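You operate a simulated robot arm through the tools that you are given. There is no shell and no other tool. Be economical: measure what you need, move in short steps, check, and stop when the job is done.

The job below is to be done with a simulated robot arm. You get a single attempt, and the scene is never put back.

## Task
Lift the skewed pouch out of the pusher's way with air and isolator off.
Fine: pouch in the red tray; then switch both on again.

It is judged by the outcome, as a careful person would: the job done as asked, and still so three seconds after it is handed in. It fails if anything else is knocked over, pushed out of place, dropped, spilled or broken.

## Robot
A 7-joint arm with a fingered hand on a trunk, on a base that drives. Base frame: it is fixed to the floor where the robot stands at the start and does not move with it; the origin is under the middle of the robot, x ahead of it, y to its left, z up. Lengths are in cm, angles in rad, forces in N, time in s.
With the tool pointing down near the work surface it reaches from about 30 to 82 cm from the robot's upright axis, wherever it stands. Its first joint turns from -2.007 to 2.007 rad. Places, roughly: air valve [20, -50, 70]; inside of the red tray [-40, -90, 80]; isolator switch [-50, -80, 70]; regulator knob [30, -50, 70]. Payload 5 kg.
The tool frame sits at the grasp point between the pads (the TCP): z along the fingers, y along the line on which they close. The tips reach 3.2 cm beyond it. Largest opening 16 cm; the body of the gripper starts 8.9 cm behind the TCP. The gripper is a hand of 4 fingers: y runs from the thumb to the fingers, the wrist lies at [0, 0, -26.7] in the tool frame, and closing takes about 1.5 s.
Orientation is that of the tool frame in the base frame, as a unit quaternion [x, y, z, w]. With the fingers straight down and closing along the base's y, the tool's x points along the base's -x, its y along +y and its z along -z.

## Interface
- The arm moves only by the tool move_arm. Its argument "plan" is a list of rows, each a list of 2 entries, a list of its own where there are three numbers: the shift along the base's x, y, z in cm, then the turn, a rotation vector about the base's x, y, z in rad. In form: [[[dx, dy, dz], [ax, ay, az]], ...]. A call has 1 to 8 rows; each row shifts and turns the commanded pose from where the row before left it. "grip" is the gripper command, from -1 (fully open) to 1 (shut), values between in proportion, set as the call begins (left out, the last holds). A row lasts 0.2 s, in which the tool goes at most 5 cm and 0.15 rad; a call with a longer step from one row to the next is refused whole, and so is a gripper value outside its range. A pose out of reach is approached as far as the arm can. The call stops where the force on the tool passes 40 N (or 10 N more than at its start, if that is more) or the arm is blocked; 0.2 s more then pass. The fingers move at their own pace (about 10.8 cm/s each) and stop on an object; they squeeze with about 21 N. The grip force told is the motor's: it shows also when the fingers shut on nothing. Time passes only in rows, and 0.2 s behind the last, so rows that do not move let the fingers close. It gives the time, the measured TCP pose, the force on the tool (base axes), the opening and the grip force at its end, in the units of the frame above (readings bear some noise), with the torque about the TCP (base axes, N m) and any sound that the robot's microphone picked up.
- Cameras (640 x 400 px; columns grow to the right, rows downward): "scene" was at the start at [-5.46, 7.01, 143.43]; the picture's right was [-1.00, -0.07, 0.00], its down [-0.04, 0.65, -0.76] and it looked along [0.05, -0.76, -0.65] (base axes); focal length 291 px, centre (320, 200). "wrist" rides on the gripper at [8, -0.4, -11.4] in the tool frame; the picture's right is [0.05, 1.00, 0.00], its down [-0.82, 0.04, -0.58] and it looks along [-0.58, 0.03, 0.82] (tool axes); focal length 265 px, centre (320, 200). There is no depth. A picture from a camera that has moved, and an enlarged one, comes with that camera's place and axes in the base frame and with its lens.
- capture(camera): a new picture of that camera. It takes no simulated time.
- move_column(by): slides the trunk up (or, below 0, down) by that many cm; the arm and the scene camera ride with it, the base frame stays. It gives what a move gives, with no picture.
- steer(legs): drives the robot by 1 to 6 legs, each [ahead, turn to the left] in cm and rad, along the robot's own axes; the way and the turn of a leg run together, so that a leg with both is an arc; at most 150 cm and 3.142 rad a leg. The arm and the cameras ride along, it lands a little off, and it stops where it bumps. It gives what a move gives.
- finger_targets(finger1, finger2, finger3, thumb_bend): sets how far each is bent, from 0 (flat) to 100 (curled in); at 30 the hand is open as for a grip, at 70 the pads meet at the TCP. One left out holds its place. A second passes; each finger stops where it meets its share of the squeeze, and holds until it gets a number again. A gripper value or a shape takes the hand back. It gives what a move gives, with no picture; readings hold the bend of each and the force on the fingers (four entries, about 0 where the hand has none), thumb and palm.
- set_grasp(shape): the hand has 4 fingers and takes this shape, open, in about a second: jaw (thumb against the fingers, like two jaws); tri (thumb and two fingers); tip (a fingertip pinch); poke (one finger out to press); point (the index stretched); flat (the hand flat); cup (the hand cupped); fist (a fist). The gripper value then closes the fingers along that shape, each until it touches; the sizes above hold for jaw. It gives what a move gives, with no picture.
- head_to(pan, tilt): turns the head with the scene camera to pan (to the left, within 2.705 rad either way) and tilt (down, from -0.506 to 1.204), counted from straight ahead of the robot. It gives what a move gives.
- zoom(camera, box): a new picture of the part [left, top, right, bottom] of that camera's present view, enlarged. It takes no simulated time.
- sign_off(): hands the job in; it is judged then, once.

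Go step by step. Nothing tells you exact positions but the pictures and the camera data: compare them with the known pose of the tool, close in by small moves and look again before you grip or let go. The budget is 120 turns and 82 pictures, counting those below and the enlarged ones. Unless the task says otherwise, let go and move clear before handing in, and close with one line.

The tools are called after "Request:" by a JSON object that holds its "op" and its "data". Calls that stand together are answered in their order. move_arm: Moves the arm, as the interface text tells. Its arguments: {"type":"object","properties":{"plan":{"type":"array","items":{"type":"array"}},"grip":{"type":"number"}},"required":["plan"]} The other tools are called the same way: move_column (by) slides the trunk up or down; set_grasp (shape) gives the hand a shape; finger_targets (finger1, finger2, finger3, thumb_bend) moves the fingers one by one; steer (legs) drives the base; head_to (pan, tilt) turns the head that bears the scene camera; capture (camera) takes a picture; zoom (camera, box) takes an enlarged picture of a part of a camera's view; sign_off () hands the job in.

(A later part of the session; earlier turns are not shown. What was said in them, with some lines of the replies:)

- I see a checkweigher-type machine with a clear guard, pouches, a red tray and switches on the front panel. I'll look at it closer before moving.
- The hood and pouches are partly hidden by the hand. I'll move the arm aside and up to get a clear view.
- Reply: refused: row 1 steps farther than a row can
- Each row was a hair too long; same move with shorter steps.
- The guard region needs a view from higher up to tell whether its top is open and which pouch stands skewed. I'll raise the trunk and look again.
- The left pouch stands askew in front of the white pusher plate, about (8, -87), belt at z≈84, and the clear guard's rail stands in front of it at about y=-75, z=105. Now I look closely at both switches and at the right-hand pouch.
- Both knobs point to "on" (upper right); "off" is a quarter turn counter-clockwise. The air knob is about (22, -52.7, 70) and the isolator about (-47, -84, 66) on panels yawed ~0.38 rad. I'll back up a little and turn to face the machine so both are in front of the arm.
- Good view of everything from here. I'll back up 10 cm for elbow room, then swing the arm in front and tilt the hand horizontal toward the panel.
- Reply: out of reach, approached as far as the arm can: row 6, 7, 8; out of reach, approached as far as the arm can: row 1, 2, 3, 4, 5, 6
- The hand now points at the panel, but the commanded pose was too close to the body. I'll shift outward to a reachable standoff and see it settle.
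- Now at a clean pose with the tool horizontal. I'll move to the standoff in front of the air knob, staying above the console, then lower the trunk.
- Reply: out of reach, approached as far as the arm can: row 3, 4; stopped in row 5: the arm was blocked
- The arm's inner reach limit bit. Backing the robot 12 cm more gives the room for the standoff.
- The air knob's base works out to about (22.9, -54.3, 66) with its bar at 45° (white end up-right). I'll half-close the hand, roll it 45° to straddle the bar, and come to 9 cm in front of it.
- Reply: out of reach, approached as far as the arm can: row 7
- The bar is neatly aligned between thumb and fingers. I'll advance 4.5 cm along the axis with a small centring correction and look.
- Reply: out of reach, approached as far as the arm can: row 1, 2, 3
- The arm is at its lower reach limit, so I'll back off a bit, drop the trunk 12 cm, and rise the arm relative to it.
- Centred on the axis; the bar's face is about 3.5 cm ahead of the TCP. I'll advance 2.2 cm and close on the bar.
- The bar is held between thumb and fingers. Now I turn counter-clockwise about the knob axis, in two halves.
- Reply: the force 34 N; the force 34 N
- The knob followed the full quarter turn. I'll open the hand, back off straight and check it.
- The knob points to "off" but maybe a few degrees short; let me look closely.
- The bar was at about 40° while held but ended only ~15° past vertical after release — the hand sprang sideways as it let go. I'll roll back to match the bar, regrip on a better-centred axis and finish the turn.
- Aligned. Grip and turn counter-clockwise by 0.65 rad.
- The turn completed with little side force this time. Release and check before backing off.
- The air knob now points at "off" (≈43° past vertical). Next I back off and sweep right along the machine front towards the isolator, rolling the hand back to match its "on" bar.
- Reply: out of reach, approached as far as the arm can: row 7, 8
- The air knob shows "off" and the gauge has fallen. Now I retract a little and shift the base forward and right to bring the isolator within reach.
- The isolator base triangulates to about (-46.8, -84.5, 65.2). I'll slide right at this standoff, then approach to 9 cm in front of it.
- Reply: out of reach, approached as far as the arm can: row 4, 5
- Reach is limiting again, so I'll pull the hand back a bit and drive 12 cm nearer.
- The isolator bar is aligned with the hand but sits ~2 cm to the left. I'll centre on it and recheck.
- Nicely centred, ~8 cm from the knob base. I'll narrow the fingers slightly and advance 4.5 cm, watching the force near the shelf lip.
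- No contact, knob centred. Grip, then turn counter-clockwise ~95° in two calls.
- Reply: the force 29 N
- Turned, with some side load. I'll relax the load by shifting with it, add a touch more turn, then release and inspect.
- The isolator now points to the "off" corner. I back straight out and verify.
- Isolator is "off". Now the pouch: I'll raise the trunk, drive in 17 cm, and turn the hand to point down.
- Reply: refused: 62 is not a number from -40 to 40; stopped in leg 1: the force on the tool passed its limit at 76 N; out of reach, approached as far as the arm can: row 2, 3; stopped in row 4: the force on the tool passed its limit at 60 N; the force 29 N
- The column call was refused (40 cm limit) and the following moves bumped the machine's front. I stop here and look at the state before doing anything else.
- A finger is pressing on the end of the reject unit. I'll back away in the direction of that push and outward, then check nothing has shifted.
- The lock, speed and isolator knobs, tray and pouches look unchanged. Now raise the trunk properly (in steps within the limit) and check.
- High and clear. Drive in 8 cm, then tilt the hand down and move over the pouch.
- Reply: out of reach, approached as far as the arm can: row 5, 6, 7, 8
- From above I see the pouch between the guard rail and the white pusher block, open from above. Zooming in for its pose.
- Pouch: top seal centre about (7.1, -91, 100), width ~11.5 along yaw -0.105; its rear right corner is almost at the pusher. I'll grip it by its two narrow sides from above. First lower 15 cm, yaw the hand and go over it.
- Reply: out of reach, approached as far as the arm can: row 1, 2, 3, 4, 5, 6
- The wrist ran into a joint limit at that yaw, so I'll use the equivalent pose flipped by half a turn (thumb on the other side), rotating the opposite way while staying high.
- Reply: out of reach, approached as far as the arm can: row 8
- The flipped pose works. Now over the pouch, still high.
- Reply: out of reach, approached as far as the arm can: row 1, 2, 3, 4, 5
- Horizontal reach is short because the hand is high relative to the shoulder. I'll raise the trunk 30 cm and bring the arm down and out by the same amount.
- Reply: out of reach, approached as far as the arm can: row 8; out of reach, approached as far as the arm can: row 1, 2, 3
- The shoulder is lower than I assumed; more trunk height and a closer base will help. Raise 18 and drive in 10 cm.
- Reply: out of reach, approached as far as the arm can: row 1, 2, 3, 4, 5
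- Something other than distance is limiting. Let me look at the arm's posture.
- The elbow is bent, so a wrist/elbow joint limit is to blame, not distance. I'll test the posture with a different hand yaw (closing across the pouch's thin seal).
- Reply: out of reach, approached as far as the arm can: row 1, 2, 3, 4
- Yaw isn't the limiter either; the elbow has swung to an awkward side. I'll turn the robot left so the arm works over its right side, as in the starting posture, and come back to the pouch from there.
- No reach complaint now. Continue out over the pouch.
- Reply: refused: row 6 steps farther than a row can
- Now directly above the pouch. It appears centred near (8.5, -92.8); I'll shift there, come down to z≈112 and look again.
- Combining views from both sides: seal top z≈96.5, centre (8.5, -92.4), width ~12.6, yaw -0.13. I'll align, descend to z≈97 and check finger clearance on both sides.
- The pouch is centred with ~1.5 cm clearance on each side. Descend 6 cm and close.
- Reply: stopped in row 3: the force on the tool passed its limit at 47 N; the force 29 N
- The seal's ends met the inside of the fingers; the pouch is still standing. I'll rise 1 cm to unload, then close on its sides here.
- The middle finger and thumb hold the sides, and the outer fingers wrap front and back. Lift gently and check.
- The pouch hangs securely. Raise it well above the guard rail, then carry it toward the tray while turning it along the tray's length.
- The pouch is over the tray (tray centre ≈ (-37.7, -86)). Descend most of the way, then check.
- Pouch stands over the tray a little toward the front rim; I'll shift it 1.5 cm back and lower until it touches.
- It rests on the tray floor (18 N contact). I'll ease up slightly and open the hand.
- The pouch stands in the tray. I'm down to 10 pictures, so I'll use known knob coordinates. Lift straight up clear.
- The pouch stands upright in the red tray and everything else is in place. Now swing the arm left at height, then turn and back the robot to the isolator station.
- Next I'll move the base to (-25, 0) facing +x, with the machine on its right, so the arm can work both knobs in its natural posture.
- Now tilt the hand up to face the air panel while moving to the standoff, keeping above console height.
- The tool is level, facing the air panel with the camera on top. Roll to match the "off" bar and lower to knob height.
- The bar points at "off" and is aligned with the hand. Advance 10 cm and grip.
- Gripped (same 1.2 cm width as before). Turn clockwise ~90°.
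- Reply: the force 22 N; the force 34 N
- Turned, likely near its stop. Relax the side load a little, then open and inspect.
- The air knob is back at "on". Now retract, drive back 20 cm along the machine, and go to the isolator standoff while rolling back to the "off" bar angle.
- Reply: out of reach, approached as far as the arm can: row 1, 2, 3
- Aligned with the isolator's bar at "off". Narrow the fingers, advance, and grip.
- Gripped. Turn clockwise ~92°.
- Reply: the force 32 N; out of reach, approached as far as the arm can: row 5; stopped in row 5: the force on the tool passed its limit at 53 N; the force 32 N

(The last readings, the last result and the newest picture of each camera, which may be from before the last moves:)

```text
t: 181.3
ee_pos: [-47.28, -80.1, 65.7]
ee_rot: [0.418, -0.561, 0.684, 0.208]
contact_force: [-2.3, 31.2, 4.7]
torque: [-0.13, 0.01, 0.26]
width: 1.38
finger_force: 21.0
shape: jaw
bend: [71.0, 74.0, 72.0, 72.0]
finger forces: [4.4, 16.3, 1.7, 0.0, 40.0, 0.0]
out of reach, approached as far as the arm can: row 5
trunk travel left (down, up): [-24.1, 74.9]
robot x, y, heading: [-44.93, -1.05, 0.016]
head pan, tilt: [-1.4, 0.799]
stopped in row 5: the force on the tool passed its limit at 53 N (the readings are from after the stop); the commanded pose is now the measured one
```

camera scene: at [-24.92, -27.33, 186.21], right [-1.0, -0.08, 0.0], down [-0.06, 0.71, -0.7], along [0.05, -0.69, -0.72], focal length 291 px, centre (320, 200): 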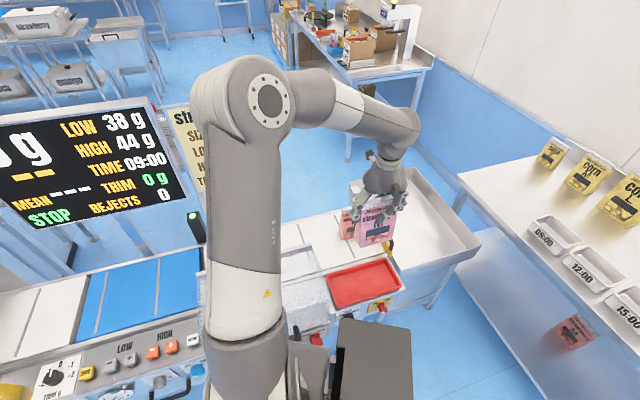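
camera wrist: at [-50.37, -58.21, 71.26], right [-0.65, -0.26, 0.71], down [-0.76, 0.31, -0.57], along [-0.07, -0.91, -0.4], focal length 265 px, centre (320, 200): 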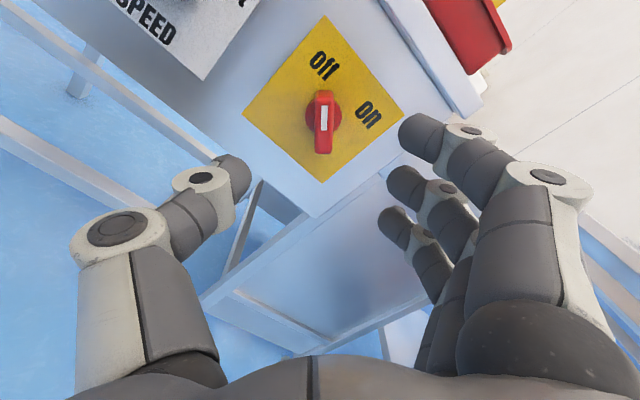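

A reach limit stopped it at about +36°. Ease outward slightly and try the last bit of turn.

Request:
{"op": "move_arm", "data": {"plan": [[[-0.4, 0.3, 0], [0, 0, 0]], [[0, 0, 0], [0.037, -0.093, 0]], [[0, 0, 0], [0.037, -0.093, 0]], [[0, 0, 0], [0, 0, 0]]]}}

Request:
{"op": "zoom", "data": {"camera": "wrist", "box": [200, 60, 440, 260]}}

```text
t: 181.9
ee_pos: [-46.92, -79.93, 65.51]
ee_rot: [0.384, -0.58, 0.691, 0.196]
contact_force: [-3.4, 28.2, 8.3]
torque: [-0.4, -0.08, 0.49]
width: 1.29
finger_force: 20.5
shape: jaw
bend: [71.0, 73.0, 72.0, 71.0]
finger forces: [5.0, 11.6, 0.0, 0.0, 40.7, 0.1]
out of reach, approached as far as the arm can: row 2, 3
trunk travel left (down, up): [-24.1, 74.9]
robot x, y, heading: [-44.8, -0.76, 0.011]
head pan, tilt: [-1.4, 0.799]
stopped in row 3: the force on the tool passed its limit at 50 N (the readings are from after the stop); the commanded pose is now the measured one
```

```text
2.00 times, centred on (320, 160) of wrist
camera zoom: at [-55.13, -70.42, 71.53], right [-0.75, -0.26, -0.61], down [0.31, 0.68, -0.66], along [0.59, -0.68, -0.43], focal length 531 px, centre (320, 280)
```

zoom: 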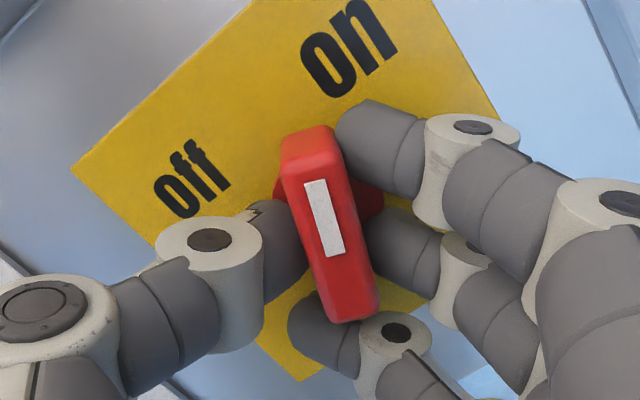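

The bar is at ~28°, short of "on", and the wrist has hit a limit. I'll release, retract, back the base 28 cm further for a better wrist angle, and finish the turn.

Request:
{"op": "move_arm", "data": {"plan": [[[0, 0, 0], [0, 0, 0]], [[0, 0, 0], [0, 0, 0]], [[0, 0, 0], [0, 0, 0]]], "grip": 0.25}}

Request:
{"op": "move_arm", "data": {"plan": [[[-1, 2.5, 0], [0, 0, 0]], [[-1.1, 2.7, 0], [0, 0, 0]], [[-1.1, 2.7, 0], [0, 0, 0]], [[-1.1, 2.7, 0], [-0.0477, 0.121, 0]], [[0, 0, 0], [-0.0477, 0.121, 0]], [[0, 0, 0], [0, 0, 0]]]}}

Request:
{"op": "steer", "data": {"legs": [[-28, 0]]}}

```text
t: 182.8
ee_pos: [-46.91, -80.03, 65.12]
ee_rot: [0.384, -0.583, 0.689, 0.195]
contact_force: [-6.0, 8.2, -4.0]
torque: [-0.08, 0.04, 0.25]
width: 5.62
finger_force: 0.0
shape: jaw
bend: [73.0, 73.0, 73.0, 72.0]
finger forces: [0.1, 0.0, 0.0, 0.1, 9.8, 0.0]
trunk travel left (down, up): [-24.1, 74.9]
robot x, y, heading: [-44.4, -0.85, 0.008]
head pan, tilt: [-1.4, 0.799]
```

```text
t: 184.2
ee_pos: [-48.11, -69.7, 64.08]
ee_rot: [0.455, -0.521, 0.665, 0.281]
contact_force: [0.4, 0.3, -0.1]
torque: [0.02, -0.02, 0.01]
width: 5.93
finger_force: 0.0
shape: jaw
bend: [73.0, 73.0, 73.0, 70.0]
finger forces: [0.1, 0.0, 0.1, 0.1, 0.0, 0.1]
out of reach, approached as far as the arm can: row 1, 2, 3
trunk travel left (down, up): [-24.1, 74.9]
robot x, y, heading: [-44.59, -0.45, 0.013]
head pan, tilt: [-1.4, 0.799]
```

```text
t: 186.1
ee_pos: [-75.83, -70.14, 64.09]
ee_rot: [0.455, -0.52, 0.666, 0.281]
contact_force: [0.7, -0.5, -0.6]
torque: [-0.02, 0.01, -0.01]
width: 5.95
finger_force: 0.0
shape: jaw
bend: [73.0, 73.0, 73.0, 70.0]
finger forces: [0.0, 0.0, 0.0, 0.0, 0.1, 0.0]
trunk travel left (down, up): [-24.1, 74.9]
robot x, y, heading: [-72.34, -1.46, 0.018]
head pan, tilt: [-1.4, 0.799]
```

Now return laterally to in front of the isolator with small orientation corrections, and check.

Request:
{"op": "move_arm", "data": {"plan": [[[4.2, -0.2, 0.25], [0.042, 0.0165, 0.055]], [[4.2, -0.2, 0.25], [0, 0, 0]], [[4.2, -0.2, 0.25], [0, 0, 0]], [[4.2, -0.5, 0.25], [0, 0, 0]], [[4.1, -0.8, 0.25], [0, 0, 0]], [[4.1, -0.9, 0.25], [0, 0, 0]], [[0, 0, 0], [0, 0, 0]]]}}

Request:
{"op": "capture", "data": {"camera": "wrist"}}

```text
t: 187.7
ee_pos: [-50.83, -72.97, 65.49]
ee_rot: [0.481, -0.52, 0.657, 0.257]
contact_force: [0.8, 0.3, 0.1]
torque: [0.02, 0.01, 0.0]
width: 5.96
finger_force: 0.0
shape: jaw
bend: [73.0, 73.0, 73.0, 70.0]
finger forces: [0.0, 0.1, 0.0, 0.0, 0.1, 0.0]
trunk travel left (down, up): [-24.1, 74.9]
robot x, y, heading: [-72.28, -1.26, 0.014]
head pan, tilt: [-1.4, 0.799]
```

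```text
4 pictures are left
camera wrist: at [-57.87, -63.55, 72.93], right [-0.86, -0.34, -0.39], down [0.08, 0.66, -0.75], along [0.51, -0.68, -0.53], focal length 265 px, centre (320, 200)
```

wrist: 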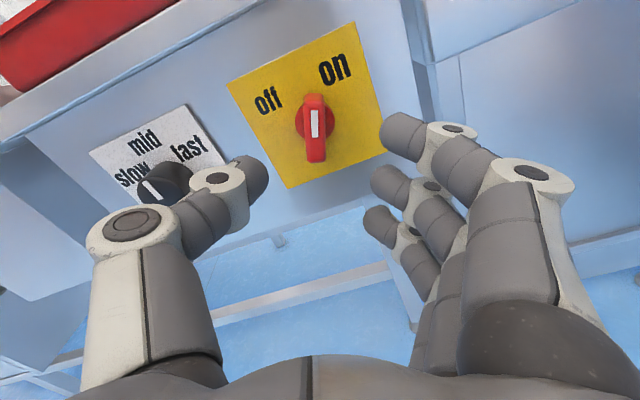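

Aligned at the bar's ~25°. Advance, grip and turn clockwise another ~0.42 rad.

Request:
{"op": "move_arm", "data": {"plan": [[[0.8, -2, 0.05], [0, 0, 0]], [[0.8, -2, 0.05], [0, 0, 0]], [[0.7, -1.8, 0], [0, 0, 0]], [[0.6, -1.5, 0], [0, 0, 0]], [[0, 0, 0], [0, 0, 0]]]}}

Request:
{"op": "move_arm", "data": {"plan": [[[0, 0, 0], [0, 0, 0]], [[0, 0, 0], [0, 0, 0]], [[0, 0, 0], [0, 0, 0]], [[0, 0, 0], [0, 0, 0]], [[0, 0, 0], [0, 0, 0]]], "grip": 1}}

Request:
{"op": "move_arm", "data": {"plan": [[[0, 0, 0], [0.0477, -0.121, 0]], [[0, 0, 0], [0.0477, -0.121, 0]], [[0, 0, 0], [0.0477, -0.121, 0]], [[0, 0, 0], [0.01, -0.025, 0]], [[0, 0, 0], [0, 0, 0]]]}}

```text
t: 188.9
ee_pos: [-47.91, -80.27, 65.71]
ee_rot: [0.481, -0.518, 0.659, 0.256]
contact_force: [-0.4, -0.3, 0.5]
torque: [0.0, 0.01, 0.0]
width: 5.97
finger_force: 0.1
shape: jaw
bend: [73.0, 73.0, 73.0, 70.0]
finger forces: [0.0, 0.0, 0.0, 0.1, 0.0, 0.1]
trunk travel left (down, up): [-24.1, 74.9]
robot x, y, heading: [-72.37, -0.5, 0.016]
head pan, tilt: [-1.4, 0.799]
```

```text
t: 190.1
ee_pos: [-47.96, -80.21, 65.71]
ee_rot: [0.481, -0.52, 0.658, 0.257]
contact_force: [-5.0, 13.4, -3.8]
torque: [0.06, 0.07, 0.04]
width: 1.42
finger_force: 21.1
shape: jaw
bend: [70.0, 72.0, 70.0, 71.0]
finger forces: [6.3, 12.5, 5.6, 0.0, 24.2, 0.0]
trunk travel left (down, up): [-24.1, 74.9]
robot x, y, heading: [-72.51, -0.8, 0.021]
head pan, tilt: [-1.4, 0.799]
```

```text
t: 191.3
ee_pos: [-47.91, -80.19, 65.65]
ee_rot: [0.364, -0.608, 0.697, 0.115]
contact_force: [-1.7, 13.5, -8.4]
torque: [0.27, 0.13, 0.12]
width: 1.41
finger_force: 21.3
shape: jaw
bend: [70.0, 73.0, 70.0, 71.0]
finger forces: [5.9, 15.5, 6.1, 0.1, 23.9, 0.0]
trunk travel left (down, up): [-24.1, 74.9]
robot x, y, heading: [-72.43, -1.23, 0.012]
head pan, tilt: [-1.4, 0.799]
```

The turn finished with little side load (hand at ~49°). Release and look.

Request:
{"op": "move_arm", "data": {"plan": [[[0, 0, 0], [0, 0, 0]], [[0, 0, 0], [0, 0, 0]], [[0, 0, 0], [0, 0, 0]], [[0, 0, 0], [0, 0, 0]]], "grip": 0.25}}

Request:
{"op": "capture", "data": {"camera": "wrist"}}

```text
t: 192.3
ee_pos: [-47.94, -80.27, 65.73]
ee_rot: [0.364, -0.606, 0.698, 0.115]
contact_force: [-0.3, 0.6, -0.5]
torque: [0.01, -0.02, 0.01]
width: 5.93
finger_force: 0.0
shape: jaw
bend: [73.0, 73.0, 73.0, 70.0]
finger forces: [0.0, 0.1, 0.1, 0.0, 0.0, 0.0]
trunk travel left (down, up): [-24.1, 74.9]
robot x, y, heading: [-72.52, -1.15, 0.017]
head pan, tilt: [-1.4, 0.799]
```

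```text
3 pictures are left
camera wrist: at [-57.54, -71.81, 71.29], right [-0.64, -0.25, -0.73], down [0.34, 0.76, -0.56], along [0.69, -0.6, -0.4], focal length 265 px, centre (320, 200)
```

wrist: 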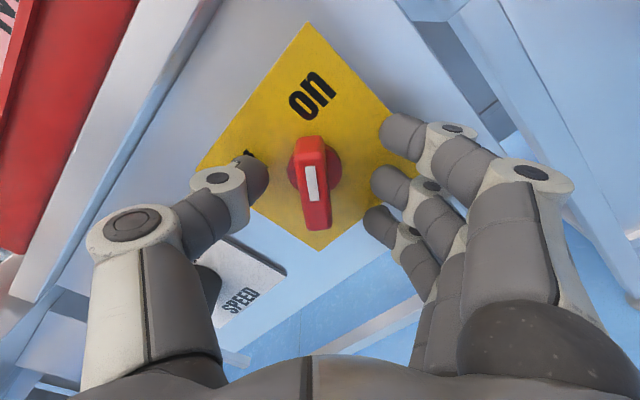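

The isolator now points to "on". Retract clear and take a final overall look.

Request:
{"op": "move_arm", "data": {"plan": [[[-0.9, 2.3, 0], [0, 0, 0]], [[-1.1, 2.8, 0], [0, 0, 0]], [[-1.2, 3, 0], [0, 0, 0]], [[-1.2, 3, 0], [0, 0, 0]], [[-1.2, 3, 0], [0, 0, 0]], [[0, 0, 0], [0, 0, 0]]]}}

Request:
{"op": "head_to", "data": {"pan": -0.9, "tilt": 0.3}}

Request:
{"op": "capture", "data": {"camera": "scene"}}

```text
t: 193.7
ee_pos: [-53.74, -66.17, 65.99]
ee_rot: [0.363, -0.607, 0.698, 0.114]
contact_force: [-0.2, 0.2, -0.7]
torque: [-0.01, -0.02, -0.04]
width: 5.95
finger_force: 0.1
shape: jaw
bend: [73.0, 73.0, 73.0, 70.0]
finger forces: [0.1, 0.0, 0.0, 0.0, 0.1, 0.1]
trunk travel left (down, up): [-24.1, 74.9]
robot x, y, heading: [-72.48, -0.94, 0.015]
head pan, tilt: [-1.4, 0.799]
```

```text
t: 194.6
ee_pos: [-53.75, -66.1, 65.82]
ee_rot: [0.363, -0.608, 0.697, 0.114]
contact_force: [-0.1, 0.4, 0.7]
torque: [0.0, 0.02, -0.02]
width: 5.94
finger_force: 0.1
shape: jaw
bend: [73.0, 73.0, 73.0, 70.0]
finger forces: [0.0, 0.0, 0.1, 0.1, 0.0, 0.0]
trunk travel left (down, up): [-24.1, 74.9]
robot x, y, heading: [-72.46, -1.46, 0.018]
head pan, tilt: [-0.901, 0.3]
```

```text
2 pictures are left
camera scene: at [-72.87, 7.06, 116.24], right [-0.77, -0.63, 0.0], down [-0.19, 0.23, -0.95], along [0.6, -0.74, -0.3], focal length 291 px, centre (320, 200)
```

scene: 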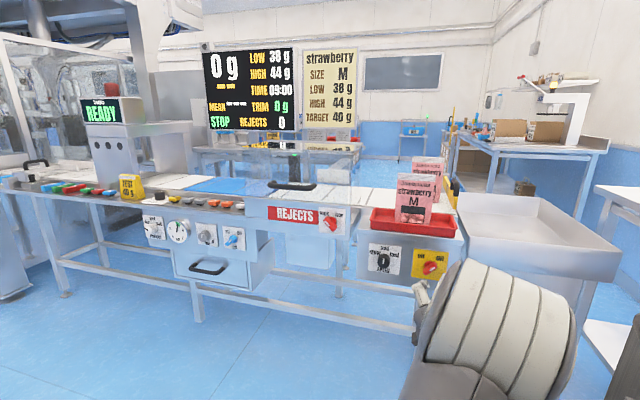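

Request:
{"op": "zoom", "data": {"camera": "scene", "box": [130, 150, 466, 290]}}

```text
1.90 times, centred on (298, 220) of scene
camera zoom: at [-72.87, 7.06, 116.24], right [-0.77, -0.63, 0.0], down [-0.19, 0.23, -0.95], along [0.6, -0.74, -0.3], focal length 554 px, centre (362, 162)
```

zoom: 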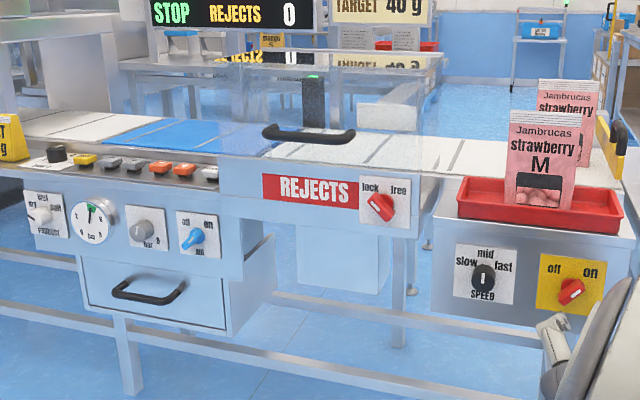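

The pouch stands in the red tray, both knobs point to "on" and the gauge is back in the green. The lock and speed knobs are unchanged and the hand is clear, so I'm handing in.

Request:
{"op": "sign_off", "data": {}}

```text
The job is handed in.
```

The skewed pouch is standing in the red tray, moved with air and isolator off, and both are switched back on. Along the way the hand bumped the front of the machine twice (about 76 N and 60 N) after a refused trunk move, but nothing looked shifted or damaged afterwards.
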